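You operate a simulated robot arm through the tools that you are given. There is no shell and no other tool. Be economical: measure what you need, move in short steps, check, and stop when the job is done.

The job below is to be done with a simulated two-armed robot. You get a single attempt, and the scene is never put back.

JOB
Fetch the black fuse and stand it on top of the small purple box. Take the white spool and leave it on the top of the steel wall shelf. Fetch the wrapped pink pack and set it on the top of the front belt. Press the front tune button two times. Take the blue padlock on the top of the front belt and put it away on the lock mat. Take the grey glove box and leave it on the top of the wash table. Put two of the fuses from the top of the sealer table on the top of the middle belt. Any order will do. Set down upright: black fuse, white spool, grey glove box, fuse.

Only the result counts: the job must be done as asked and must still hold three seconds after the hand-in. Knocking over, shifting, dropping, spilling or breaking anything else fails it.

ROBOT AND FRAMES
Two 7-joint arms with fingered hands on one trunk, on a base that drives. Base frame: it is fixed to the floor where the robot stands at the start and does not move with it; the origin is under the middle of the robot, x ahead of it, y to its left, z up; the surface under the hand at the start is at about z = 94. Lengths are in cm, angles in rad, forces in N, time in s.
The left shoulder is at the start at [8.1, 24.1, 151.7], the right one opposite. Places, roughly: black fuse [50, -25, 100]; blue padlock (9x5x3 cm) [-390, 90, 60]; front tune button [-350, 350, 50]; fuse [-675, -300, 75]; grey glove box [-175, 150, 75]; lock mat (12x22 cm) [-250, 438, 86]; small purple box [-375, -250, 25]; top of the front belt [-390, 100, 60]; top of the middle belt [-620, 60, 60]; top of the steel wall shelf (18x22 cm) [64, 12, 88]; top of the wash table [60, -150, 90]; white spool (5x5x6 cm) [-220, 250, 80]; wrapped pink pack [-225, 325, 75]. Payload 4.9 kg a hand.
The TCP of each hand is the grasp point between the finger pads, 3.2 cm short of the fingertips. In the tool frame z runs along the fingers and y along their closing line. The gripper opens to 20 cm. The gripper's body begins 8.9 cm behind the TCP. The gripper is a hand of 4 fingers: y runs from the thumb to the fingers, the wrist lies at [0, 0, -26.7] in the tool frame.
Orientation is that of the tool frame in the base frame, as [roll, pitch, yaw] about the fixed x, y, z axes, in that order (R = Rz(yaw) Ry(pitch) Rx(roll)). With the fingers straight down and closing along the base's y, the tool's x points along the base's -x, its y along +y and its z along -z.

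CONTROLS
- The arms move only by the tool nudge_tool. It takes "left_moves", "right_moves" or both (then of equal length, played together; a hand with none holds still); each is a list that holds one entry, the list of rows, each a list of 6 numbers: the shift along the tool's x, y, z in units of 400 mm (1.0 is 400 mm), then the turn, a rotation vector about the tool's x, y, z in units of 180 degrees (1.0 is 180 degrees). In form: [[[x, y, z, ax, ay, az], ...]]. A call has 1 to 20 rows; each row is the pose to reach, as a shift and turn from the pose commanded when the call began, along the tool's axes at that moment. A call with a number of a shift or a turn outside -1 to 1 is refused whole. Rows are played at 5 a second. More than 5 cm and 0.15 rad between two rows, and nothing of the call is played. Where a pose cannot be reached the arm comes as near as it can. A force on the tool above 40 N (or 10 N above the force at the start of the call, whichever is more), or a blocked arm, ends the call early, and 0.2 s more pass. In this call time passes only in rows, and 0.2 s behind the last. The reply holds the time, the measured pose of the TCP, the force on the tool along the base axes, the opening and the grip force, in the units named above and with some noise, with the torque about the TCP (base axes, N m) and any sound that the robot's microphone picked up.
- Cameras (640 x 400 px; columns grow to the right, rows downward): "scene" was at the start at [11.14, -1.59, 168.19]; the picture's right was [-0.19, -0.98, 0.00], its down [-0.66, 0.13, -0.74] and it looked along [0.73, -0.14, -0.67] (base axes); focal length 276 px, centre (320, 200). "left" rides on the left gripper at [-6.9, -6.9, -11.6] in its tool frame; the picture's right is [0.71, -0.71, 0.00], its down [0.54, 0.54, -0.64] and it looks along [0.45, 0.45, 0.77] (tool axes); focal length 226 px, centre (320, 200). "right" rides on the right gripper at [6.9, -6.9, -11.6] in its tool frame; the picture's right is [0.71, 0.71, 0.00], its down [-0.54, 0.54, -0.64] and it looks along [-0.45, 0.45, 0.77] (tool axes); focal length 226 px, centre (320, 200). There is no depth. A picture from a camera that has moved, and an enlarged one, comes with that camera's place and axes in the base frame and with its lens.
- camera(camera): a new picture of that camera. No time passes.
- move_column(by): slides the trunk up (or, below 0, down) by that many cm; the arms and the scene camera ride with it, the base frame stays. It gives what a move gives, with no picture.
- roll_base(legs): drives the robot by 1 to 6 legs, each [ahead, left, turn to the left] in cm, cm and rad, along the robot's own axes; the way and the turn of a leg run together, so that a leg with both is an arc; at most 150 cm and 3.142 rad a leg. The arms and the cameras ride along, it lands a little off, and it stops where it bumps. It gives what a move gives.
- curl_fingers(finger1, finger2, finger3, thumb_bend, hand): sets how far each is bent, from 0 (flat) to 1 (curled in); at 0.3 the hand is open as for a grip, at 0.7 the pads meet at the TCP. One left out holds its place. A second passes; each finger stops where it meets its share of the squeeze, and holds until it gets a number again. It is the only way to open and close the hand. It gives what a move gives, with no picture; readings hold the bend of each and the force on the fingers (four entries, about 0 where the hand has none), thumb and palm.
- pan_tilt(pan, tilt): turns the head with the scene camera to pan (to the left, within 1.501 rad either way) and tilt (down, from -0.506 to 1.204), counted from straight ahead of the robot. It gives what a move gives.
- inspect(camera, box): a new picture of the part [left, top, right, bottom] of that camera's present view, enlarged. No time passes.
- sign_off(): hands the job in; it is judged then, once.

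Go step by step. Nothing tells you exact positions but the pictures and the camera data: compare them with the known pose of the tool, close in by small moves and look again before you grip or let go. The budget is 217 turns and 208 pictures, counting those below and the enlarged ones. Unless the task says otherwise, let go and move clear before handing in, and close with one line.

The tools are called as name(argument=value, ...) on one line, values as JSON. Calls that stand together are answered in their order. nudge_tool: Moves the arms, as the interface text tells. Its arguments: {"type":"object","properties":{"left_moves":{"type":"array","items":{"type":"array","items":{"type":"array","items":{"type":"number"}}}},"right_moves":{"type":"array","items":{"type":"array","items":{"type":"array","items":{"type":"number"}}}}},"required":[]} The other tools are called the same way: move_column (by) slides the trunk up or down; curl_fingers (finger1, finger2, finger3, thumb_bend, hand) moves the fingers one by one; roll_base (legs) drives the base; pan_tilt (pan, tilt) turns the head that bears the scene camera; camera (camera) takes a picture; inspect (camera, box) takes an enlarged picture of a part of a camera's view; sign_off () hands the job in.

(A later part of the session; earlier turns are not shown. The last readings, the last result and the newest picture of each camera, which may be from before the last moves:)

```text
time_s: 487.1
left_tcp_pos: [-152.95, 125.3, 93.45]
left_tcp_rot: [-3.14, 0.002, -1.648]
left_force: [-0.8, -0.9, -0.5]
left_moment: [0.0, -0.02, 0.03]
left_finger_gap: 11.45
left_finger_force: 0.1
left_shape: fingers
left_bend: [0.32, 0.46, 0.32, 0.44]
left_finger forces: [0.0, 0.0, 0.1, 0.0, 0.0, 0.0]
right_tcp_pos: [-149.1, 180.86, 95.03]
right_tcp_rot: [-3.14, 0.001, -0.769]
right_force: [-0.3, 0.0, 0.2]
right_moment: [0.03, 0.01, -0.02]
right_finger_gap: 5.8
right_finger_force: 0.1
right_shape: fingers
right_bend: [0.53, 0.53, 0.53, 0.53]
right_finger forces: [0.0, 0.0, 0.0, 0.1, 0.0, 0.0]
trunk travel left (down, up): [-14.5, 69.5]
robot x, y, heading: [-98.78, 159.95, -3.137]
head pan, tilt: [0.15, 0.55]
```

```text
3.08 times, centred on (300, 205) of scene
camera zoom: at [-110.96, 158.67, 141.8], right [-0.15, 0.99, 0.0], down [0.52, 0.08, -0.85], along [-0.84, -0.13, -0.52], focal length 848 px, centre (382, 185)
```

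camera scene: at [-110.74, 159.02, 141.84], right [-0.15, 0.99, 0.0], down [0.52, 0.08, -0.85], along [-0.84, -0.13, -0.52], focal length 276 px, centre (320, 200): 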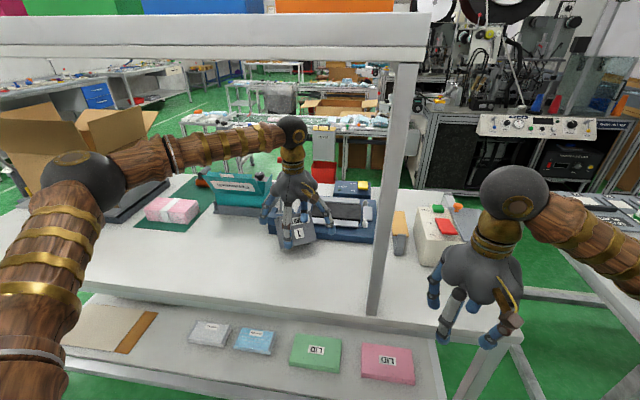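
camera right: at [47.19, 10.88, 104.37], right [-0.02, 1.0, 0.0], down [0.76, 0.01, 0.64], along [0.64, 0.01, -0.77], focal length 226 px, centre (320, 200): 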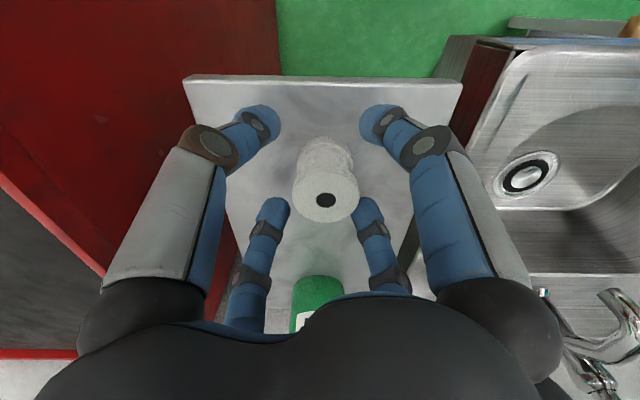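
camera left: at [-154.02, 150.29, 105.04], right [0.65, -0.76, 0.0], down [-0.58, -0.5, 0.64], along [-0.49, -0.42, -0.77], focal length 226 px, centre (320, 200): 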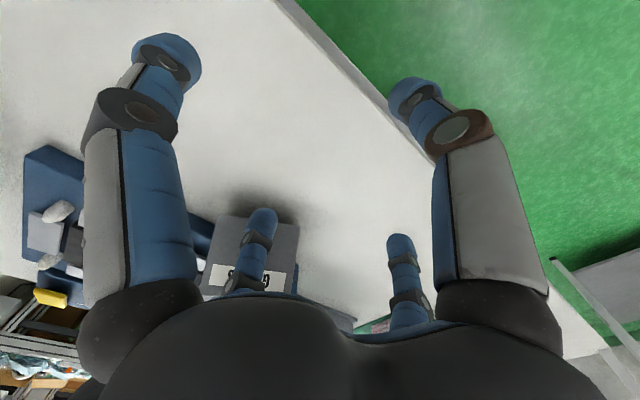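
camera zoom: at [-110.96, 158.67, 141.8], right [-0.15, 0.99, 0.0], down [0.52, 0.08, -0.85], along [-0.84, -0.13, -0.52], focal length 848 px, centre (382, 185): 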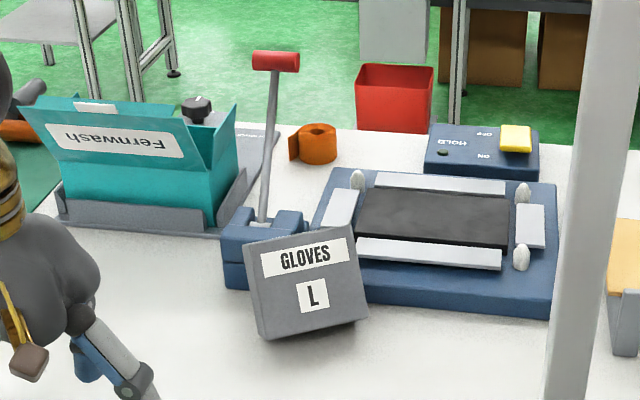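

The box is now leaning back on the blue device. My plan is to turn and pitch the left hand to match it, pinch its sides near the top, and swing it upright about its bottom edge.

nudge_tool(left_moves=[[[0, 0, -0.02, 0, 0, -0.035], [0, 0, -0.04, 0, 0, -0.07], [0, 0, -0.06, 0, 0, -0.105], [0, 0, -0.08, 0, 0, -0.14], [0, 0, -0.08, 0, 0, -0.174]]])

nudge_tool(left_moves=[[[0, 0, 0, -0.035, 0, 0], [0, 0, 0, -0.07, 0, 0], [0, 0, 0, -0.105, 0, 0], [0, 0, 0, -0.139, 0, 0]]])

curl_fingers(hand="left", finger1=0.31, finger2=0.46, finger3=0.31, thumb_bend=0.1)

```text
time_s: 488.3
left_tcp_pos: [-152.84, 125.33, 96.74]
left_tcp_rot: [-3.139, 0.0, -1.099]
left_force: [-0.3, 0.1, -0.2]
left_moment: [0.0, 0.01, -0.02]
left_finger_gap: 11.44
left_finger_force: 0.0
left_shape: fingers
left_bend: [0.32, 0.46, 0.32, 0.44]
left_finger forces: [0.0, 0.0, 0.0, 0.1, 0.0, 0.0]
right_tcp_pos: [-149.07, 180.97, 95.05]
right_tcp_rot: [3.141, 0.003, -0.77]
right_force: [0.3, -0.1, 0.3]
right_moment: [0.02, 0.0, -0.03]
right_finger_gap: 5.79
right_finger_force: 0.2
right_shape: fingers
right_bend: [0.53, 0.53, 0.53, 0.53]
right_finger forces: [0.0, 0.0, 0.0, 0.0, 0.0, 0.0]
trunk travel left (down, up): [-14.5, 69.5]
robot x, y, heading: [-99.03, 160.15, -3.143]
head pan, tilt: [0.15, 0.55]
```

```text
time_s: 489.3
left_tcp_pos: [-152.93, 125.39, 96.73]
left_tcp_rot: [2.704, 0.0, -1.098]
left_force: [0.6, -0.1, 0.6]
left_moment: [-0.02, 0.03, 0.0]
left_finger_gap: 11.41
left_finger_force: 0.1
left_shape: fingers
left_bend: [0.32, 0.46, 0.32, 0.44]
left_finger forces: [0.0, 0.0, 0.0, 0.1, 0.1, 0.1]
right_tcp_pos: [-149.07, 180.99, 95.06]
right_tcp_rot: [-3.141, 0.003, -0.767]
right_force: [0.6, 1.0, 0.7]
right_moment: [-0.03, 0.03, 0.0]
right_finger_gap: 5.81
right_finger_force: 0.0
right_shape: fingers
right_bend: [0.53, 0.53, 0.53, 0.53]
right_finger forces: [0.0, 0.1, 0.1, 0.0, 0.0, 0.0]
trunk travel left (down, up): [-14.5, 69.5]
robot x, y, heading: [-98.53, 159.8, -3.141]
head pan, tilt: [0.15, 0.55]
```

```text
time_s: 490.3
left_tcp_pos: [-152.99, 125.39, 96.61]
left_tcp_rot: [2.705, -0.001, -1.1]
left_force: [-0.6, -0.7, 0.4]
left_moment: [0.01, 0.0, -0.02]
left_finger_gap: 16.14
left_finger_force: 0.0
left_shape: fingers
left_bend: [0.31, 0.46, 0.31, 0.1]
left_finger forces: [0.0, 0.0, 0.1, 0.0, 0.0, 0.1]
right_tcp_pos: [-148.94, 181.03, 95.0]
right_tcp_rot: [3.141, 0.003, -0.768]
right_force: [-0.4, -0.3, 0.4]
right_moment: [-0.03, 0.0, 0.01]
right_finger_gap: 5.81
right_finger_force: 0.1
right_shape: fingers
right_bend: [0.53, 0.53, 0.53, 0.53]
right_finger forces: [0.0, 0.0, 0.0, 0.0, 0.0, 0.0]
trunk travel left (down, up): [-14.5, 69.5]
robot x, y, heading: [-99.11, 159.95, -3.143]
head pan, tilt: [0.15, 0.55]
```

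nudge_tool(left_moves=[[[-0.081, 0.063, 0.028, 0, 0, 0], [-0.162, 0.126, 0.056, 0, 0, 0], [-0.243, 0.189, 0.084, 0, 0, 0], [-0.324, 0.252, 0.112, 0, 0, 0], [-0.405, 0.314, 0.14, 0, 0, 0], [-0.486, 0.377, 0.168, 0, 0, 0], [-0.567, 0.44, 0.196, 0, 0, 0], [-0.648, 0.503, 0.224, 0, 0, 0]]])

camera(camera="left")

inspect(camera="scene", box=[200, 100, 380, 250])

```text
time_s: 492.1
left_tcp_pos: [-184.52, 138.57, 96.96]
left_tcp_rot: [2.708, -0.001, -1.098]
left_force: [0.0, 1.0, -0.7]
left_moment: [0.01, -0.03, -0.01]
left_finger_gap: 16.15
left_finger_force: 0.0
left_shape: fingers
left_bend: [0.31, 0.46, 0.31, 0.1]
left_finger forces: [0.0, 0.1, 0.1, 0.1, 0.0, 0.1]
right_tcp_pos: [-149.28, 181.05, 94.96]
right_tcp_rot: [-3.141, -0.001, -0.768]
right_force: [0.6, 0.0, -0.5]
right_moment: [-0.03, -0.03, 0.0]
right_finger_gap: 5.8
right_finger_force: 0.1
right_shape: fingers
right_bend: [0.53, 0.53, 0.53, 0.53]
right_finger forces: [0.0, 0.0, 0.0, 0.1, 0.1, 0.0]
trunk travel left (down, up): [-14.5, 69.5]
robot x, y, heading: [-98.79, 159.94, -3.137]
head pan, tilt: [0.15, 0.55]
```

```text
17 pictures are left
camera left: at [-177.78, 149.69, 104.49], right [0.89, -0.34, -0.3], down [0.05, -0.58, 0.81], along [-0.45, -0.74, -0.5], focal length 226 px, centre (320, 200)
```

left: 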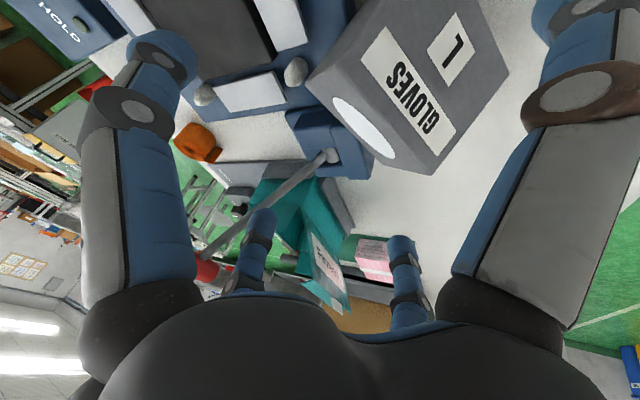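

```text
2.67 times, centred on (290, 175) of scene
camera zoom: at [-111.11, 158.91, 141.78], right [-0.15, 0.99, 0.0], down [0.52, 0.08, -0.85], along [-0.84, -0.13, -0.52], focal length 735 px, centre (400, 267)
```

zoom: 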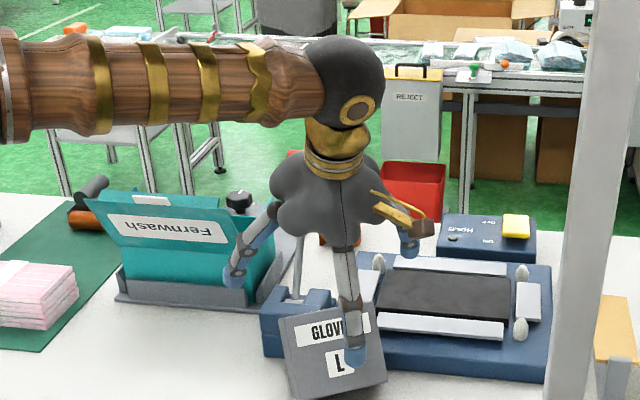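

nudge_tool(left_moves=[[[0.011, -0.085, 0.078, 0, 0, 0], [0.022, -0.169, 0.156, 0, 0, 0]]])

camera(camera="left")

```text
time_s: 492.7
left_tcp_pos: [-180.73, 139.47, 88.54]
left_tcp_rot: [2.708, 0.0, -1.099]
left_force: [0.2, -0.2, -0.2]
left_moment: [0.01, 0.03, -0.01]
left_finger_gap: 16.15
left_finger_force: 0.0
left_shape: fingers
left_bend: [0.31, 0.46, 0.31, 0.1]
left_finger forces: [0.0, 0.0, 0.0, 0.0, 0.1, 0.1]
right_tcp_pos: [-149.09, 181.0, 94.93]
right_tcp_rot: [3.141, 0.001, -0.768]
right_force: [0.4, -0.7, 0.3]
right_moment: [-0.02, -0.02, -0.01]
right_finger_gap: 5.82
right_finger_force: 0.0
right_shape: fingers
right_bend: [0.53, 0.53, 0.53, 0.53]
right_finger forces: [0.1, 0.0, 0.0, 0.1, 0.0, 0.1]
trunk travel left (down, up): [-14.5, 69.5]
robot x, y, heading: [-99.05, 160.26, -3.14]
head pan, tilt: [0.15, 0.55]
```

```text
15 pictures are left
camera left: at [-174.03, 150.47, 96.02], right [0.89, -0.34, -0.3], down [0.05, -0.58, 0.81], along [-0.45, -0.74, -0.5], focal length 226 px, centre (320, 200)
```

left: 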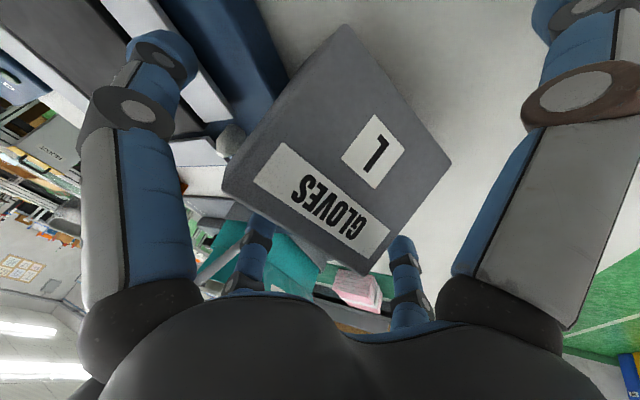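

The fingers now straddle the box with finger 2 behind its top. I'll pinch the sides lightly and swing the top forward about 5 cm.

curl_fingers(hand="left", finger1=0.45, finger3=0.45)

nudge_tool(left_moves=[[[0.001, -0.02, -0.015, 0, 0, 0], [0.001, -0.043, -0.028, 0, 0, 0], [0.002, -0.067, -0.039, 0, 0, 0], [0.003, -0.091, -0.047, 0, 0, 0], [0.003, -0.115, -0.054, 0, 0, 0]]])

camera(camera="left")

```text
time_s: 493.7
left_tcp_pos: [-180.76, 139.37, 88.72]
left_tcp_rot: [2.707, -0.001, -1.099]
left_force: [-0.4, -0.4, -0.4]
left_moment: [0.01, 0.0, 0.02]
left_finger_gap: 14.43
left_finger_force: 0.0
left_shape: fingers
left_bend: [0.45, 0.46, 0.45, 0.1]
left_finger forces: [0.1, 0.1, 0.0, 0.1, 0.0, 0.0]
right_tcp_pos: [-149.03, 180.91, 95.13]
right_tcp_rot: [-3.141, 0.002, -0.768]
right_force: [0.1, -0.4, 0.3]
right_moment: [0.03, 0.04, -0.02]
right_finger_gap: 5.8
right_finger_force: 0.0
right_shape: fingers
right_bend: [0.53, 0.53, 0.53, 0.53]
right_finger forces: [0.0, 0.1, 0.0, 0.0, 0.0, 0.0]
trunk travel left (down, up): [-14.5, 69.5]
robot x, y, heading: [-98.92, 159.73, -3.137]
head pan, tilt: [0.15, 0.55]
```

```text
time_s: 494.9
left_tcp_pos: [-176.22, 141.39, 88.76]
left_tcp_rot: [2.705, 0.001, -1.1]
left_force: [-4.0, -0.5, 8.2]
left_moment: [-0.33, 0.65, -0.06]
left_finger_gap: 14.43
left_finger_force: 4.9
left_shape: fingers
left_bend: [0.45, 0.41, 0.45, 0.1]
left_finger forces: [0.0, 9.1, 0.1, 0.0, 0.1, 0.0]
right_tcp_pos: [-149.0, 181.09, 95.06]
right_tcp_rot: [3.141, 0.001, -0.769]
right_force: [-0.7, 0.7, 0.9]
right_moment: [0.0, 0.0, 0.03]
right_finger_gap: 5.79
right_finger_force: 0.0
right_shape: fingers
right_bend: [0.53, 0.53, 0.53, 0.53]
right_finger forces: [0.0, 0.1, 0.0, 0.1, 0.0, 0.0]
trunk travel left (down, up): [-14.5, 69.5]
robot x, y, heading: [-98.77, 160.08, -3.14]
head pan, tilt: [0.15, 0.55]
```

```text
14 pictures are left
camera left: at [-169.41, 152.56, 96.19], right [0.89, -0.34, -0.3], down [0.05, -0.58, 0.81], along [-0.45, -0.74, -0.5], focal length 226 px, centre (320, 200)
```

left: 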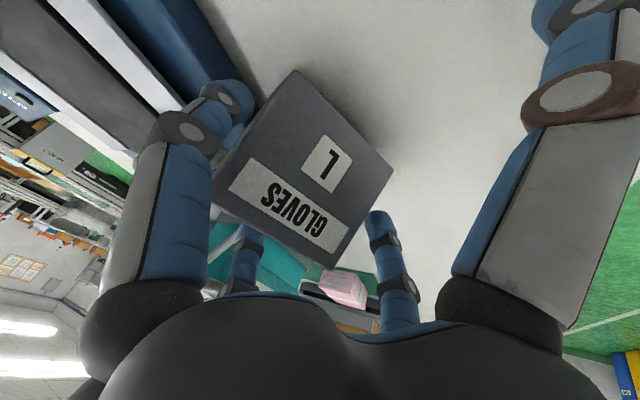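

curl_fingers(hand="left", finger1=0.66, finger3=0.66)

inspect(camera="scene", box=[220, 120, 380, 260])

```text
time_s: 495.9
left_tcp_pos: [-176.01, 141.5, 88.82]
left_tcp_rot: [2.708, 0.0, -1.098]
left_force: [-3.6, 0.7, 13.1]
left_moment: [-0.18, 0.69, -0.08]
left_finger_gap: 14.07
left_finger_force: 13.6
left_shape: fingers
left_bend: [0.49, 0.41, 0.51, 0.1]
left_finger forces: [9.9, 9.1, 7.9, 0.0, 0.0, 0.1]
right_tcp_pos: [-149.02, 181.04, 95.17]
right_tcp_rot: [3.141, 0.002, -0.768]
right_force: [0.4, -1.0, -0.2]
right_moment: [0.03, -0.01, -0.04]
right_finger_gap: 5.8
right_finger_force: 0.1
right_shape: fingers
right_bend: [0.53, 0.53, 0.53, 0.53]
right_finger forces: [0.0, 0.1, 0.1, 0.0, 0.1, 0.0]
trunk travel left (down, up): [-14.5, 69.5]
robot x, y, heading: [-99.05, 160.01, -3.136]
head pan, tilt: [0.15, 0.55]
```

```text
2.86 times, centred on (300, 190) of scene
camera zoom: at [-110.83, 158.83, 141.81], right [-0.15, 0.99, 0.0], down [0.52, 0.08, -0.85], along [-0.84, -0.13, -0.52], focal length 787 px, centre (377, 229)
```

zoom: 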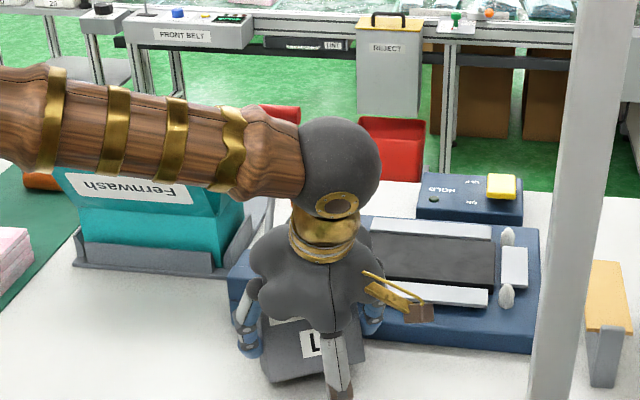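

The box is now pinched by three fingers. I'll lift it up and forward, clear of the device.

nudge_tool(left_moves=[[[0, 0.01, -0.025, 0, 0, 0], [0, 0.02, -0.05, 0, 0, 0], [0, 0.04, -0.09, 0, 0, 0], [0, 0.06, -0.13, 0, 0, 0], [0, 0.074, -0.159, 0, 0, 0], [0, 0.03, -0.18, 0, 0, 0], [0, -0.015, -0.2, 0, 0, 0], [0, -0.06, -0.223, 0, 0, 0], [0, -0.1, -0.24, 0, 0, 0]]])

camera(camera="scene")

```text
time_s: 497.9
left_tcp_pos: [-169.37, 145.0, 95.67]
left_tcp_rot: [2.708, 0.0, -1.101]
left_force: [-0.8, 0.1, -1.5]
left_moment: [0.02, -0.08, 0.01]
left_finger_gap: 13.9
left_finger_force: 9.4
left_shape: fingers
left_bend: [0.49, 0.45, 0.51, 0.1]
left_finger forces: [8.7, 1.7, 8.8, 0.0, 0.1, 0.0]
right_tcp_pos: [-149.05, 181.04, 95.01]
right_tcp_rot: [3.141, 0.0, -0.767]
right_force: [0.1, -0.5, 0.5]
right_moment: [0.02, -0.01, 0.03]
right_finger_gap: 5.8
right_finger_force: 0.0
right_shape: fingers
right_bend: [0.53, 0.53, 0.53, 0.53]
right_finger forces: [0.0, 0.0, 0.0, 0.0, 0.0, 0.1]
trunk travel left (down, up): [-14.5, 69.5]
robot x, y, heading: [-98.93, 160.09, -3.146]
head pan, tilt: [0.15, 0.55]
```

```text
12 pictures are left
camera scene: at [-110.94, 158.8, 141.8], right [-0.15, 0.99, 0.0], down [0.52, 0.08, -0.85], along [-0.84, -0.13, -0.52], focal length 276 px, centre (320, 200)
```

scene: 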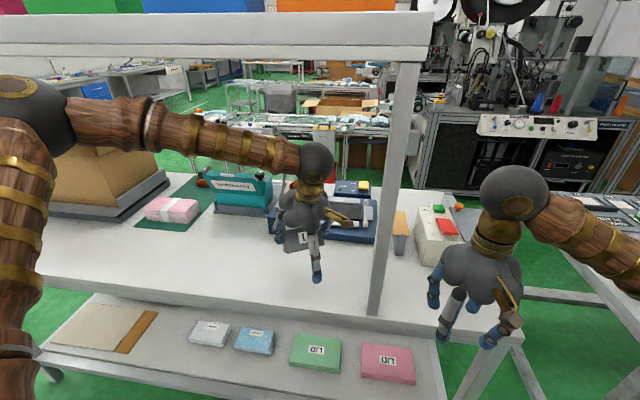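

roll_base(legs=[[-40, 0, 0]])

inspect(camera="scene", box=[240, 150, 380, 290])

```text
time_s: 500.4
left_tcp_pos: [-129.85, 144.82, 95.65]
left_tcp_rot: [2.707, -0.001, -1.097]
left_force: [0.0, -0.5, -2.4]
left_moment: [0.04, -0.07, -0.01]
left_finger_gap: 13.91
left_finger_force: 9.4
left_shape: fingers
left_bend: [0.49, 0.45, 0.51, 0.1]
left_finger forces: [8.6, 1.7, 8.7, 0.1, 0.0, 0.0]
right_tcp_pos: [-109.68, 180.82, 95.05]
right_tcp_rot: [3.14, 0.002, -0.764]
right_force: [0.3, -0.4, 0.8]
right_moment: [-0.02, 0.01, 0.03]
right_finger_gap: 5.81
right_finger_force: 0.2
right_shape: fingers
right_bend: [0.53, 0.53, 0.53, 0.53]
right_finger forces: [0.0, 0.0, 0.1, 0.1, 0.0, 0.0]
trunk travel left (down, up): [-14.5, 69.5]
robot x, y, heading: [-59.3, 160.36, -3.138]
head pan, tilt: [0.15, 0.55]
```

```text
2.86 times, centred on (310, 220) of scene
camera zoom: at [-71.44, 158.84, 141.8], right [-0.15, 0.99, 0.0], down [0.52, 0.08, -0.85], along [-0.84, -0.13, -0.52], focal length 787 px, centre (349, 143)
```

zoom: 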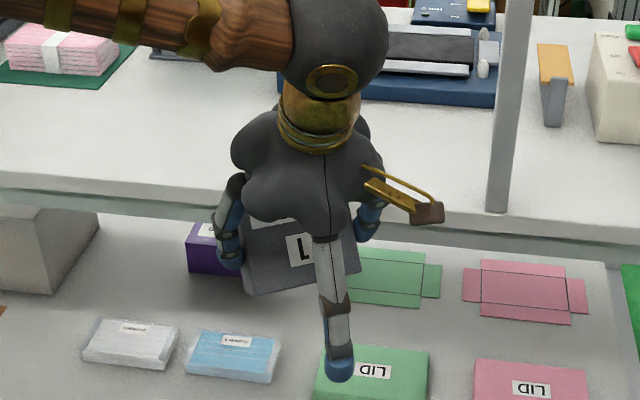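

The box is in hand, tilted back. I'll raise the trunk, turn around, and drive over to the wash table.

move_column(by=30)

roll_base(legs=[[0, 0, 1.57], [0, 0, 1.57], [26, 0, 0], [0, -145, 0], [0, -135, 0]])

pan_tilt(pan=-0.15, tilt=0.65)

camera(camera="scene")

```text
time_s: 503.4
left_tcp_pos: [-129.81, 144.83, 125.66]
left_tcp_rot: [2.709, 0.0, -1.097]
left_force: [0.6, 0.2, -2.1]
left_moment: [0.03, -0.06, -0.02]
left_finger_gap: 13.9
left_finger_force: 10.0
left_shape: fingers
left_bend: [0.49, 0.45, 0.51, 0.1]
left_finger forces: [8.6, 1.6, 8.7, 0.0, 0.0, 0.1]
right_tcp_pos: [-109.74, 180.96, 124.96]
right_tcp_rot: [3.141, 0.002, -0.765]
right_force: [-0.3, -0.3, -0.1]
right_moment: [-0.02, 0.0, 0.02]
right_finger_gap: 5.8
right_finger_force: 0.1
right_shape: fingers
right_bend: [0.53, 0.53, 0.53, 0.53]
right_finger forces: [0.0, 0.1, 0.0, 0.1, 0.0, 0.0]
trunk travel left (down, up): [-44.5, 39.5]
robot x, y, heading: [-59.39, 160.49, -3.136]
head pan, tilt: [0.15, 0.55]
```

```text
time_s: 512.7
left_tcp_pos: [32.17, 174.97, 125.26]
left_tcp_rot: [2.72, -0.015, 2.041]
left_force: [-29.9, 7.7, 3.3]
left_moment: [0.23, -0.35, 0.87]
left_finger_gap: 13.57
left_finger_force: 18.3
left_shape: fingers
left_bend: [0.53, 0.51, 0.47, 0.1]
left_finger forces: [2.7, 16.1, 17.3, 0.0, 0.0, 0.0]
right_tcp_pos: [12.06, 138.51, 125.08]
right_tcp_rot: [-3.141, 0.002, 2.365]
right_force: [0.7, 0.5, -0.5]
right_moment: [-0.03, 0.04, -0.02]
right_finger_gap: 5.81
right_finger_force: 0.0
right_shape: fingers
right_bend: [0.53, 0.53, 0.53, 0.53]
right_finger forces: [0.1, 0.1, 0.0, 0.0, 0.0, 0.1]
trunk travel left (down, up): [-44.5, 39.5]
robot x, y, heading: [-37.55, 160.01, -0.006]
head pan, tilt: [0.15, 0.55]
stopped in leg 3: the force on the tool passed its limit at 58 N (the readings are from after the stop); the commanded pose is now the measured one
```

```text
time_s: 513.5
left_tcp_pos: [32.09, 174.83, 125.42]
left_tcp_rot: [2.714, -0.008, 2.038]
left_force: [-25.2, 12.2, -7.4]
left_moment: [-0.01, 0.38, 0.89]
left_finger_gap: 13.52
left_finger_force: 14.8
left_shape: fingers
left_bend: [0.53, 0.51, 0.47, 0.1]
left_finger forces: [2.0, 11.6, 17.1, 0.1, 0.0, 0.0]
right_tcp_pos: [11.83, 138.61, 125.16]
right_tcp_rot: [3.14, 0.005, 2.36]
right_force: [0.0, -0.9, 0.0]
right_moment: [-0.02, 0.0, -0.01]
right_finger_gap: 5.8
right_finger_force: 0.1
right_shape: fingers
right_bend: [0.53, 0.53, 0.53, 0.53]
right_finger forces: [0.0, 0.0, 0.0, 0.0, 0.1, 0.0]
trunk travel left (down, up): [-44.5, 39.5]
robot x, y, heading: [-37.83, 159.89, -0.013]
head pan, tilt: [-0.15, 0.649]
```

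```text
10 pictures are left
camera scene: at [-26.66, 158.85, 170.95], right [-0.16, -0.99, 0.0], down [-0.59, 0.09, -0.8], along [0.79, -0.13, -0.6], focal length 276 px, centre (320, 200)
```

scene: 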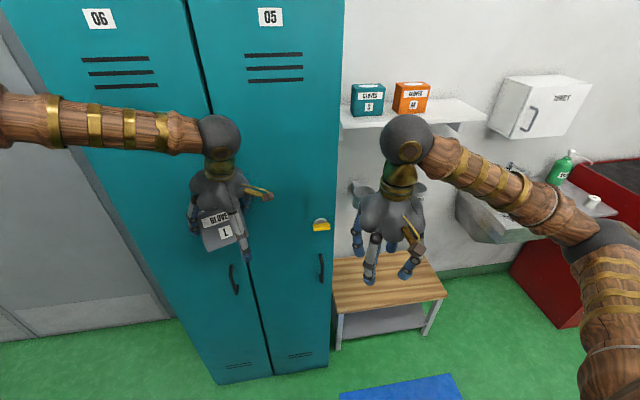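

The box touched the locker. I'll back away and check the grip.

roll_base(legs=[[-20, 0, 0]])

inspect(camera="scene", box=[140, 120, 300, 290])

```text
time_s: 515.1
left_tcp_pos: [13.08, 174.87, 125.05]
left_tcp_rot: [2.719, -0.01, 2.037]
left_force: [0.3, 0.6, -1.9]
left_moment: [0.0, 0.1, -0.02]
left_finger_gap: 14.01
left_finger_force: 8.5
left_shape: fingers
left_bend: [0.49, 0.46, 0.51, 0.1]
left_finger forces: [8.6, 0.1, 8.7, 0.0, 0.0, 0.0]
right_tcp_pos: [-7.33, 138.72, 124.94]
right_tcp_rot: [-3.139, 0.0, 2.364]
right_force: [0.8, 0.9, -1.0]
right_moment: [0.01, 0.04, 0.0]
right_finger_gap: 5.8
right_finger_force: 0.2
right_shape: fingers
right_bend: [0.53, 0.53, 0.53, 0.53]
right_finger forces: [0.0, 0.0, 0.0, 0.0, 0.0, 0.0]
trunk travel left (down, up): [-44.5, 39.5]
robot x, y, heading: [-57.76, 160.26, -0.007]
head pan, tilt: [-0.15, 0.649]
```

```text
2.35 times, centred on (220, 205) of scene
camera zoom: at [-45.67, 158.78, 170.87], right [-0.16, -0.99, 0.0], down [-0.6, 0.1, -0.79], along [0.78, -0.13, -0.61], focal length 648 px, centre (555, 188)
```

zoom: 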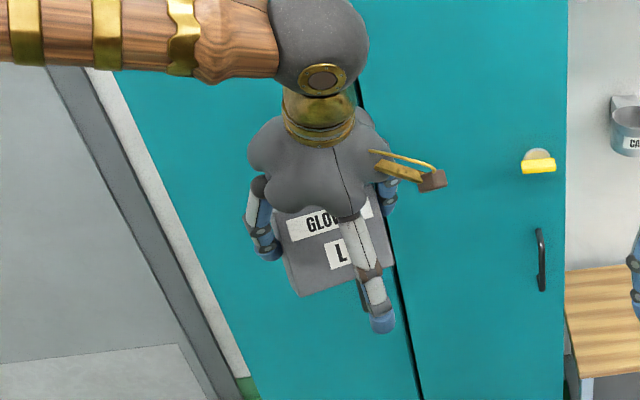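

roll_base(legs=[[0, -100, 0], [28, -100, 0], [0, -85, 0]])

pan_tilt(pan=0.0, tilt=0.7)

camera(camera="scene")

```text
time_s: 529.3
left_tcp_pos: [39.21, -108.33, 125.43]
left_tcp_rot: [2.717, -0.009, 2.05]
left_force: [0.2, -0.5, -3.2]
left_moment: [-0.03, 0.02, -0.04]
left_finger_gap: 14.02
left_finger_force: 8.4
left_shape: fingers
left_bend: [0.49, 0.46, 0.51, 0.1]
left_finger forces: [8.7, 0.0, 8.6, 0.1, 0.0, 0.0]
right_tcp_pos: [19.33, -144.64, 125.04]
right_tcp_rot: [-3.141, 0.001, 2.375]
right_force: [0.4, -0.4, 0.0]
right_moment: [0.0, 0.01, -0.01]
right_finger_gap: 5.79
right_finger_force: 0.0
right_shape: fingers
right_bend: [0.53, 0.53, 0.53, 0.53]
right_finger forces: [0.0, 0.0, 0.0, 0.0, 0.1, 0.0]
trunk travel left (down, up): [-44.5, 39.5]
robot x, y, heading: [-30.65, -123.98, 0.007]
head pan, tilt: [-0.15, 0.649]
```

```text
time_s: 530.0
left_tcp_pos: [39.34, -108.38, 125.25]
left_tcp_rot: [2.716, -0.011, 2.05]
left_force: [0.1, -0.3, -2.0]
left_moment: [-0.02, 0.03, -0.04]
left_finger_gap: 14.06
left_finger_force: 8.5
left_shape: fingers
left_bend: [0.49, 0.46, 0.51, 0.1]
left_finger forces: [8.6, 0.1, 8.6, 0.0, 0.0, 0.0]
right_tcp_pos: [19.26, -144.75, 124.94]
right_tcp_rot: [3.141, 0.003, 2.375]
right_force: [0.2, -0.2, -0.2]
right_moment: [-0.03, 0.03, -0.03]
right_finger_gap: 5.8
right_finger_force: 0.1
right_shape: fingers
right_bend: [0.53, 0.53, 0.53, 0.53]
right_finger forces: [0.0, 0.1, 0.0, 0.1, 0.0, 0.1]
trunk travel left (down, up): [-44.5, 39.5]
robot x, y, heading: [-30.91, -123.96, -0.001]
head pan, tilt: [0.0, 0.7]
```

```text
8 pictures are left
camera scene: at [-19.43, -123.83, 170.48], right [0.0, -1.0, 0.0], down [-0.64, 0.0, -0.76], along [0.76, 0.0, -0.64], focal length 276 px, centre (320, 200)
```

scene: 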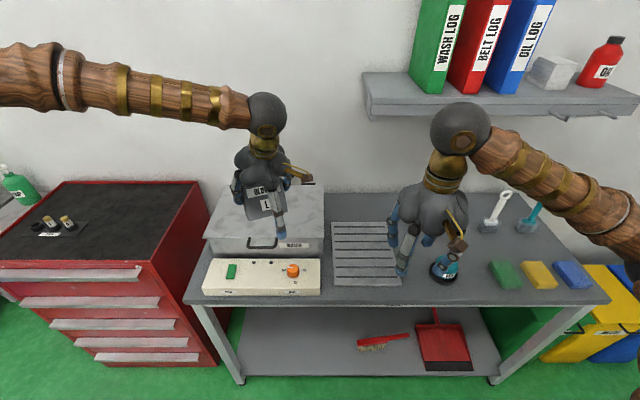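

roll_base(legs=[[15, -62, 0]])

nudge_tool(left_moves=[[[0, 0, 0, -0.03, 0, 0], [0, 0, 0, -0.06, 0, 0], [0, 0, 0, -0.09, 0, 0]]])

camera(camera="scene")

```text
time_s: 533.5
left_tcp_pos: [54.42, -169.72, 125.38]
left_tcp_rot: [2.716, -0.01, 2.049]
left_force: [0.7, 0.7, -1.5]
left_moment: [-0.01, 0.03, -0.04]
left_finger_gap: 14.05
left_finger_force: 8.9
left_shape: fingers
left_bend: [0.49, 0.46, 0.51, 0.1]
left_finger forces: [8.7, 0.0, 8.5, 0.0, 0.0, 0.0]
right_tcp_pos: [34.36, -206.13, 125.06]
right_tcp_rot: [3.141, 0.003, 2.376]
right_force: [0.5, 0.5, 0.6]
right_moment: [-0.02, -0.01, -0.01]
right_finger_gap: 5.82
right_finger_force: 0.1
right_shape: fingers
right_bend: [0.53, 0.53, 0.53, 0.53]
right_finger forces: [0.0, 0.0, 0.1, 0.0, 0.0, 0.0]
trunk travel left (down, up): [-44.5, 39.5]
robot x, y, heading: [-16.14, -185.33, -0.002]
head pan, tilt: [0.0, 0.7]
```

```text
time_s: 534.3
left_tcp_pos: [54.35, -169.76, 125.29]
left_tcp_rot: [2.431, -0.01, 2.05]
left_force: [-0.3, 0.0, -2.3]
left_moment: [-0.02, 0.02, 0.02]
left_finger_gap: 13.99
left_finger_force: 8.6
left_shape: fingers
left_bend: [0.49, 0.46, 0.51, 0.1]
left_finger forces: [8.8, 0.0, 8.5, 0.1, 0.1, 0.0]
right_tcp_pos: [34.49, -206.37, 124.97]
right_tcp_rot: [-3.141, 0.0, 2.376]
right_force: [0.4, -0.3, 0.2]
right_moment: [0.03, 0.02, 0.0]
right_finger_gap: 5.8
right_finger_force: 0.1
right_shape: fingers
right_bend: [0.53, 0.53, 0.53, 0.53]
right_finger forces: [0.0, 0.0, 0.0, 0.0, 0.1, 0.0]
trunk travel left (down, up): [-44.5, 39.5]
robot x, y, heading: [-15.09, -185.07, 0.002]
head pan, tilt: [0.0, 0.7]
```

```text
7 pictures are left
camera scene: at [-4.27, -185.44, 170.48], right [0.0, -1.0, 0.0], down [-0.64, 0.0, -0.76], along [0.76, 0.0, -0.64], focal length 276 px, centre (320, 200)
```

scene: 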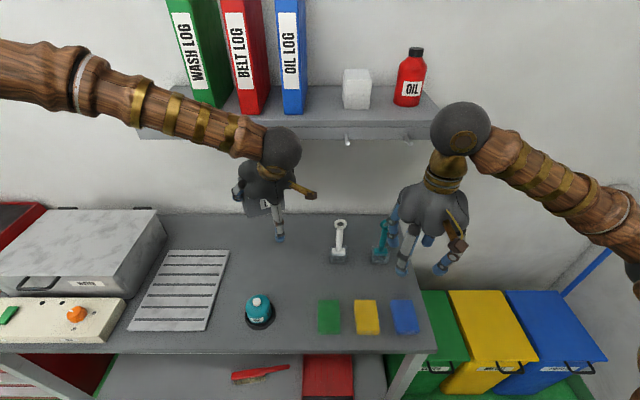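

nudge_tool(left_moves=[[[-0.009, -0.056, 0.0925, 0, 0, 0], [-0.018, -0.112, 0.185, 0, 0, 0], [-0.028, -0.168, 0.2775, 0, 0, 0], [-0.037, -0.224, 0.37, 0, 0, 0], [-0.046, -0.28, 0.4625, 0, 0, 0]]])

inspect(camera="scene", box=[210, 150, 350, 330])

```text
time_s: 535.5
left_tcp_pos: [58.49, -169.72, 103.79]
left_tcp_rot: [2.433, -0.01, 2.05]
left_force: [-0.7, 0.2, -2.9]
left_moment: [-0.01, 0.05, 0.01]
left_finger_gap: 13.95
left_finger_force: 8.4
left_shape: fingers
left_bend: [0.49, 0.46, 0.51, 0.1]
left_finger forces: [8.7, 0.0, 8.6, 0.0, 0.0, 0.0]
right_tcp_pos: [34.64, -206.29, 124.95]
right_tcp_rot: [-3.139, 0.0, 2.376]
right_force: [0.8, 0.1, 0.0]
right_moment: [0.0, 0.05, -0.01]
right_finger_gap: 5.83
right_finger_force: 0.1
right_shape: fingers
right_bend: [0.53, 0.53, 0.53, 0.53]
right_finger forces: [0.0, 0.0, 0.1, 0.1, 0.0, 0.0]
trunk travel left (down, up): [-44.5, 39.5]
robot x, y, heading: [-15.84, -185.07, 0.005]
head pan, tilt: [0.0, 0.7]
```

```text
2.22 times, centred on (280, 240) of scene
camera zoom: at [-4.09, -185.33, 170.47], right [0.0, -1.0, 0.0], down [-0.65, 0.0, -0.76], along [0.76, 0.0, -0.65], focal length 612 px, centre (409, 111)
```

zoom: 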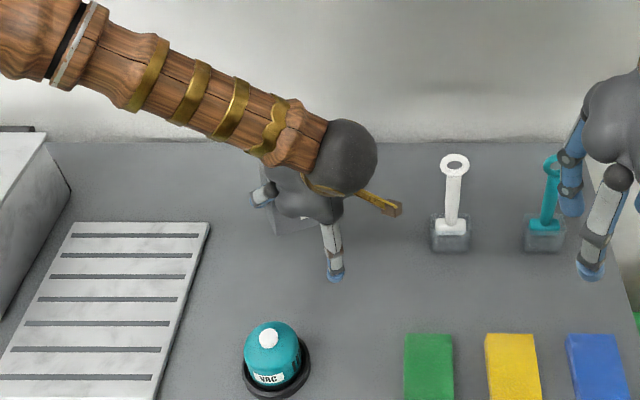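

nudge_tool(left_moves=[[[0, -0.0163, 0.019, 0, 0, 0], [0, -0.0326, 0.038, 0, 0, 0], [0, -0.0489, 0.057, 0, 0, 0]]])

nudge_tool(left_moves=[[[0, -0.0082, 0.0095, 0, 0, 0], [0, -0.0163, 0.019, 0, 0, 0]]])

```text
time_s: 536.3
left_tcp_pos: [58.21, -169.43, 101.02]
left_tcp_rot: [2.434, -0.011, 2.049]
left_force: [-0.2, -0.7, -0.9]
left_moment: [-0.01, 0.04, 0.01]
left_finger_gap: 13.98
left_finger_force: 8.5
left_shape: fingers
left_bend: [0.49, 0.46, 0.51, 0.1]
left_finger forces: [8.7, 0.0, 8.4, 0.1, 0.1, 0.0]
right_tcp_pos: [34.28, -206.19, 124.96]
right_tcp_rot: [3.14, 0.003, 2.376]
right_force: [-0.8, 0.1, -0.4]
right_moment: [0.01, 0.02, 0.01]
right_finger_gap: 5.83
right_finger_force: 0.2
right_shape: fingers
right_bend: [0.53, 0.53, 0.53, 0.53]
right_finger forces: [0.1, 0.1, 0.1, 0.0, 0.0, 0.1]
trunk travel left (down, up): [-44.5, 39.5]
robot x, y, heading: [-15.73, -185.21, 0.001]
head pan, tilt: [0.0, 0.7]
```

```text
time_s: 536.9
left_tcp_pos: [58.2, -169.61, 99.97]
left_tcp_rot: [2.434, -0.011, 2.051]
left_force: [-0.3, -0.2, -2.1]
left_moment: [-0.05, 0.05, 0.03]
left_finger_gap: 13.96
left_finger_force: 8.3
left_shape: fingers
left_bend: [0.49, 0.46, 0.51, 0.1]
left_finger forces: [8.7, 0.0, 8.5, 0.1, 0.0, 0.1]
right_tcp_pos: [34.46, -206.2, 125.0]
right_tcp_rot: [-3.14, 0.002, 2.376]
right_force: [0.2, 0.1, 0.1]
right_moment: [0.0, 0.02, -0.01]
right_finger_gap: 5.79
right_finger_force: 0.0
right_shape: fingers
right_bend: [0.53, 0.53, 0.53, 0.53]
right_finger forces: [0.0, 0.1, 0.0, 0.0, 0.1, 0.0]
trunk travel left (down, up): [-44.5, 39.5]
robot x, y, heading: [-15.95, -185.43, 0.003]
head pan, tilt: [0.0, 0.7]
```

No contact yet; I'll look with the left camera to judge the tilt.

camera(camera="left")

```text
5 pictures are left
camera left: at [50.01, -181.7, 104.04], right [-0.8, 0.38, -0.45], down [-0.25, 0.47, 0.85], along [0.54, 0.79, -0.28], focal length 226 px, centre (320, 200)
```

left: 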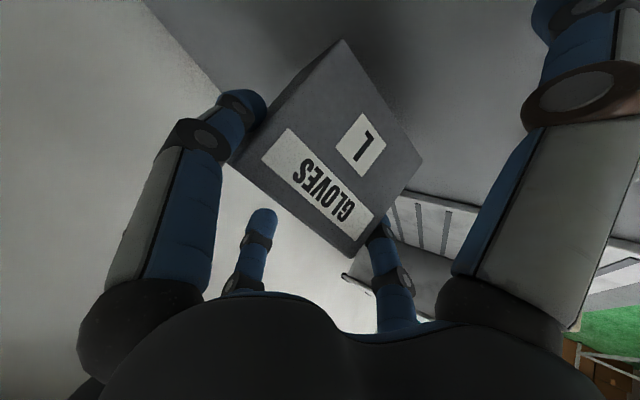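

The box now leans only about 17° back, so it will settle onto its base. I'll lower to contact.

nudge_tool(left_moves=[[[0, -0.0065, 0.0076, 0, 0, 0], [0, -0.013, 0.0152, 0, 0, 0]]])

nudge_tool(left_moves=[[[0, -0.0065, 0.0076, 0, 0, 0], [0, -0.013, 0.0152, 0, 0, 0]]])

```text
time_s: 537.5
left_tcp_pos: [58.26, -169.65, 99.17]
left_tcp_rot: [2.432, -0.011, 2.051]
left_force: [0.2, -0.1, -1.8]
left_moment: [0.02, 0.05, -0.01]
left_finger_gap: 13.96
left_finger_force: 9.0
left_shape: fingers
left_bend: [0.49, 0.46, 0.51, 0.1]
left_finger forces: [8.7, 0.0, 8.5, 0.0, 0.0, 0.1]
right_tcp_pos: [34.35, -206.26, 125.11]
right_tcp_rot: [3.141, 0.002, 2.375]
right_force: [-0.1, 0.5, -0.5]
right_moment: [0.0, -0.02, 0.01]
right_finger_gap: 5.81
right_finger_force: 0.1
right_shape: fingers
right_bend: [0.53, 0.53, 0.53, 0.53]
right_finger forces: [0.0, 0.0, 0.0, 0.0, 0.0, 0.0]
trunk travel left (down, up): [-44.5, 39.5]
robot x, y, heading: [-15.97, -185.49, 0.004]
head pan, tilt: [0.0, 0.7]
```

```text
time_s: 538.1
left_tcp_pos: [58.24, -169.56, 98.52]
left_tcp_rot: [2.432, -0.01, 2.049]
left_force: [0.5, 0.0, -0.2]
left_moment: [-0.12, 0.2, -0.03]
left_finger_gap: 13.97
left_finger_force: 9.2
left_shape: fingers
left_bend: [0.49, 0.46, 0.51, 0.1]
left_finger forces: [8.7, 0.0, 8.6, 0.0, 1.8, 0.0]
right_tcp_pos: [34.45, -206.19, 125.03]
right_tcp_rot: [-3.141, 0.0, 2.377]
right_force: [0.4, -1.2, -0.3]
right_moment: [-0.01, 0.01, 0.02]
right_finger_gap: 5.81
right_finger_force: 0.0
right_shape: fingers
right_bend: [0.53, 0.53, 0.53, 0.53]
right_finger forces: [0.1, 0.0, 0.0, 0.1, 0.1, 0.1]
trunk travel left (down, up): [-44.5, 39.5]
robot x, y, heading: [-15.7, -185.12, 0.004]
head pan, tilt: [0.0, 0.7]
```

curl_fingers(hand="left", thumb_bend=0.0)

nudge_tool(left_moves=[[[0, -0.0065, 0.0076, 0, 0, 0], [0, -0.011, 0.013, 0, 0, 0]]])

```text
time_s: 539.1
left_tcp_pos: [58.16, -169.56, 98.34]
left_tcp_rot: [2.431, -0.011, 2.049]
left_force: [-0.2, 0.5, 0.3]
left_moment: [-0.04, 0.27, -0.06]
left_finger_gap: 14.21
left_finger_force: 10.0
left_shape: fingers
left_bend: [0.49, 0.46, 0.51, 0.0]
left_finger forces: [8.7, 0.0, 8.4, 0.0, 2.4, 0.0]
right_tcp_pos: [34.45, -206.25, 125.01]
right_tcp_rot: [-3.14, 0.001, 2.376]
right_force: [0.4, 0.8, 0.8]
right_moment: [0.02, -0.01, 0.01]
right_finger_gap: 5.78
right_finger_force: 0.1
right_shape: fingers
right_bend: [0.53, 0.53, 0.53, 0.53]
right_finger forces: [0.1, 0.0, 0.0, 0.0, 0.0, 0.1]
trunk travel left (down, up): [-44.5, 39.5]
robot x, y, heading: [-16.22, -185.3, 0.001]
head pan, tilt: [0.0, 0.7]
```

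```text
time_s: 539.7
left_tcp_pos: [58.21, -169.53, 98.54]
left_tcp_rot: [2.425, -0.01, 2.051]
left_force: [-8.8, 7.1, 34.9]
left_moment: [-1.33, 4.65, -1.05]
left_finger_gap: 14.33
left_finger_force: 27.8
left_shape: fingers
left_bend: [0.49, 0.46, 0.51, 0.0]
left_finger forces: [8.7, 0.0, 8.5, 0.0, 37.7, 0.0]
right_tcp_pos: [34.18, -206.11, 125.12]
right_tcp_rot: [3.14, 0.003, 2.374]
right_force: [0.4, -0.2, 0.2]
right_moment: [-0.02, 0.04, -0.01]
right_finger_gap: 5.83
right_finger_force: 0.1
right_shape: fingers
right_bend: [0.53, 0.53, 0.53, 0.53]
right_finger forces: [0.0, 0.0, 0.0, 0.2, 0.0, 0.0]
trunk travel left (down, up): [-44.5, 39.5]
robot x, y, heading: [-15.8, -185.15, 0.004]
head pan, tilt: [0.0, 0.7]
stopped in row 2 (left hand): the force on the tool passed its limit at 44 N (the readings are from after the stop); the commanded pose is now the measured one
```

nudge_tool(left_moves=[[[0, 0.0163, -0.019, 0, 0, 0], [0, 0.0163, -0.019, 0.022, 0, 0], [0, 0.0163, -0.019, 0.045, 0, 0]]])

nudge_tool(left_moves=[[[0, -0.007, 0.0105, 0, 0, 0], [0, -0.0135, 0.021, 0, 0, 0], [0, -0.0202, 0.0316, 0, 0, 0]]])

```text
time_s: 540.5
left_tcp_pos: [58.19, -169.51, 98.98]
left_tcp_rot: [2.571, -0.007, 2.05]
left_force: [0.0, -0.4, -3.2]
left_moment: [-0.03, 0.07, 0.02]
left_finger_gap: 14.25
left_finger_force: 8.9
left_shape: fingers
left_bend: [0.49, 0.46, 0.51, 0.0]
left_finger forces: [8.7, 0.0, 8.6, 0.0, 0.0, 0.0]
right_tcp_pos: [34.27, -206.16, 125.12]
right_tcp_rot: [3.14, 0.001, 2.375]
right_force: [-0.6, -0.2, 0.3]
right_moment: [-0.01, 0.02, 0.01]
right_finger_gap: 5.8
right_finger_force: 0.0
right_shape: fingers
right_bend: [0.53, 0.53, 0.53, 0.53]
right_finger forces: [0.0, 0.0, 0.0, 0.0, 0.0, 0.0]
trunk travel left (down, up): [-44.5, 39.5]
robot x, y, heading: [-15.8, -185.46, 0.005]
head pan, tilt: [0.0, 0.7]
```

```text
time_s: 541.3
left_tcp_pos: [58.28, -169.71, 97.68]
left_tcp_rot: [2.567, -0.007, 2.051]
left_force: [-2.6, 2.6, 6.0]
left_moment: [-0.13, -0.16, 0.01]
left_finger_gap: 14.56
left_finger_force: 9.5
left_shape: fingers
left_bend: [0.49, 0.46, 0.51, 0.0]
left_finger forces: [7.8, 0.0, 10.5, 0.0, 0.0, 0.0]
right_tcp_pos: [34.39, -206.17, 125.1]
right_tcp_rot: [-3.139, 0.003, 2.375]
right_force: [-0.8, 0.1, 0.3]
right_moment: [-0.01, -0.02, -0.02]
right_finger_gap: 5.81
right_finger_force: 0.1
right_shape: fingers
right_bend: [0.53, 0.53, 0.53, 0.53]
right_finger forces: [0.0, 0.0, 0.1, 0.1, 0.0, 0.0]
trunk travel left (down, up): [-44.5, 39.5]
robot x, y, heading: [-16.05, -185.22, 0.006]
head pan, tilt: [0.0, 0.7]
```

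Box edge in contact. I'll swing its top toward me so it rotates upright on that edge.

nudge_tool(left_moves=[[[0, -0.018, -0.008, 0, 0, 0], [0.001, -0.035, -0.015, 0, 0, 0], [0.002, -0.053, -0.023, 0, 0, 0], [0.002, -0.07, -0.03, 0, 0, 0]]])

camera(camera="left")

```text
time_s: 542.3
left_tcp_pos: [55.62, -170.99, 97.17]
left_tcp_rot: [2.569, -0.009, 2.052]
left_force: [-0.8, 0.2, -1.5]
left_moment: [-0.03, -0.08, 0.02]
left_finger_gap: 14.43
left_finger_force: 8.2
left_shape: fingers
left_bend: [0.49, 0.46, 0.51, 0.0]
left_finger forces: [8.6, 0.1, 8.5, 0.0, 0.1, 0.0]
right_tcp_pos: [34.37, -206.32, 125.07]
right_tcp_rot: [-3.142, 0.003, 2.376]
right_force: [0.7, -1.0, 0.3]
right_moment: [-0.01, -0.03, 0.01]
right_finger_gap: 5.8
right_finger_force: 0.0
right_shape: fingers
right_bend: [0.53, 0.53, 0.53, 0.53]
right_finger forces: [0.1, 0.1, 0.0, 0.0, 0.0, 0.0]
trunk travel left (down, up): [-44.5, 39.5]
robot x, y, heading: [-15.49, -185.07, 0.002]
head pan, tilt: [0.0, 0.7]
```

```text
4 pictures are left
camera left: at [48.07, -182.72, 102.88], right [-0.86, 0.36, -0.38], down [-0.15, 0.52, 0.84], along [0.5, 0.77, -0.39], focal length 226 px, centre (320, 200)
```

left: 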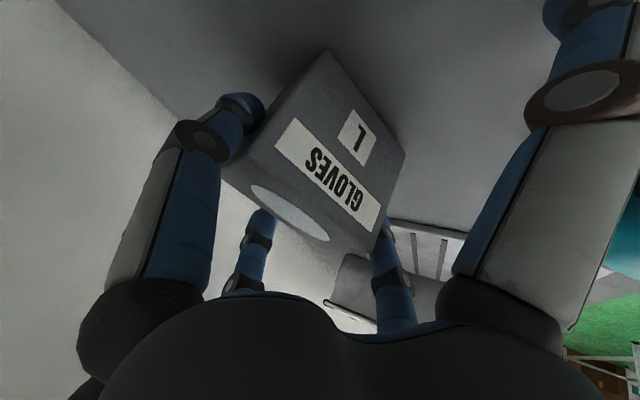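

The box is now almost upright. I'll lower gently until it seats.

nudge_tool(left_moves=[[[0, -0.0034, 0.0053, 0, 0, 0], [0, -0.0068, 0.0105, 0, 0, 0]]])

nudge_tool(left_moves=[[[0, -0.0034, 0.0053, 0, 0, 0], [0, -0.0068, 0.0105, 0, 0, 0]]])

```text
time_s: 542.9
left_tcp_pos: [55.59, -170.92, 96.71]
left_tcp_rot: [2.568, -0.006, 2.048]
left_force: [-1.4, 1.5, 17.9]
left_moment: [-0.82, 1.27, -0.18]
left_finger_gap: 14.54
left_finger_force: 15.8
left_shape: fingers
left_bend: [0.49, 0.46, 0.51, 0.0]
left_finger forces: [8.3, 0.1, 9.5, 0.1, 13.5, 0.0]
right_tcp_pos: [34.36, -206.27, 125.12]
right_tcp_rot: [3.141, 0.004, 2.376]
right_force: [0.2, 0.0, -0.3]
right_moment: [-0.02, 0.0, 0.0]
right_finger_gap: 5.79
right_finger_force: 0.0
right_shape: fingers
right_bend: [0.53, 0.53, 0.53, 0.53]
right_finger forces: [0.1, 0.0, 0.0, 0.0, 0.0, 0.0]
trunk travel left (down, up): [-44.5, 39.5]
robot x, y, heading: [-15.52, -185.25, 0.002]
head pan, tilt: [0.0, 0.7]
```

```text
time_s: 543.4
left_tcp_pos: [55.73, -170.87, 96.77]
left_tcp_rot: [2.562, -0.006, 2.05]
left_force: [-6.8, 5.4, 28.3]
left_moment: [-1.11, 3.09, -1.06]
left_finger_gap: 14.63
left_finger_force: 21.4
left_shape: fingers
left_bend: [0.49, 0.46, 0.51, 0.0]
left_finger forces: [8.6, 0.0, 9.1, 0.0, 25.3, 0.0]
right_tcp_pos: [34.15, -206.05, 125.15]
right_tcp_rot: [3.141, 0.003, 2.376]
right_force: [-0.4, -0.4, 0.5]
right_moment: [-0.01, 0.0, -0.01]
right_finger_gap: 5.8
right_finger_force: 0.0
right_shape: fingers
right_bend: [0.53, 0.53, 0.53, 0.53]
right_finger forces: [0.0, 0.0, 0.0, 0.0, 0.1, 0.0]
trunk travel left (down, up): [-44.5, 39.5]
robot x, y, heading: [-15.97, -185.19, 0.008]
head pan, tilt: [0.0, 0.7]
stopped in row 2 (left hand): the force on the tool passed its limit at 43 N (the readings are from after the stop); the commanded pose is now the measured one
```

curl_fingers(hand="left", finger1=0.4, finger3=0.4)

camera(camera="left")

```text
time_s: 544.5
left_tcp_pos: [55.84, -170.82, 96.76]
left_tcp_rot: [2.562, -0.006, 2.052]
left_force: [-5.7, 6.5, 26.3]
left_moment: [-1.04, 3.42, -0.93]
left_finger_gap: 15.45
left_finger_force: 13.1
left_shape: fingers
left_bend: [0.4, 0.46, 0.4, 0.01]
left_finger forces: [0.0, 0.0, 0.1, 0.0, 26.8, 0.0]
right_tcp_pos: [34.31, -206.16, 124.96]
right_tcp_rot: [3.14, 0.002, 2.377]
right_force: [0.4, 0.0, -0.3]
right_moment: [-0.01, 0.02, -0.03]
right_finger_gap: 5.8
right_finger_force: 0.0
right_shape: fingers
right_bend: [0.53, 0.53, 0.53, 0.53]
right_finger forces: [0.1, 0.0, 0.1, 0.1, 0.1, 0.0]
trunk travel left (down, up): [-44.5, 39.5]
robot x, y, heading: [-15.51, -185.42, 0.001]
head pan, tilt: [0.0, 0.7]
stopped (left hand): the force on the tool passed its limit at 40 N (the readings are from after the stop); the commanded pose is now the measured one
```

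```text
3 pictures are left
camera left: at [48.23, -182.62, 102.59], right [-0.85, 0.36, -0.38], down [-0.16, 0.52, 0.84], along [0.5, 0.77, -0.39], focal length 226 px, centre (320, 200)
```

left: 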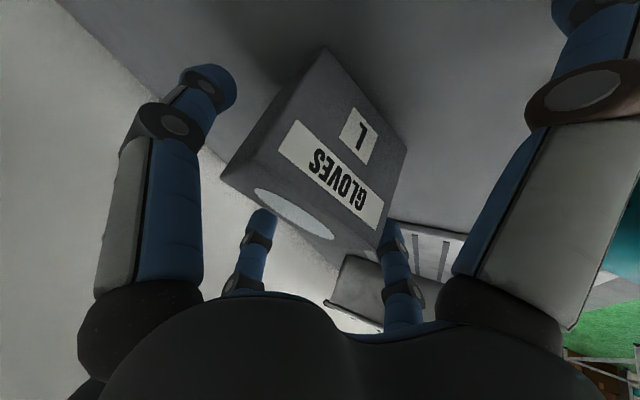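

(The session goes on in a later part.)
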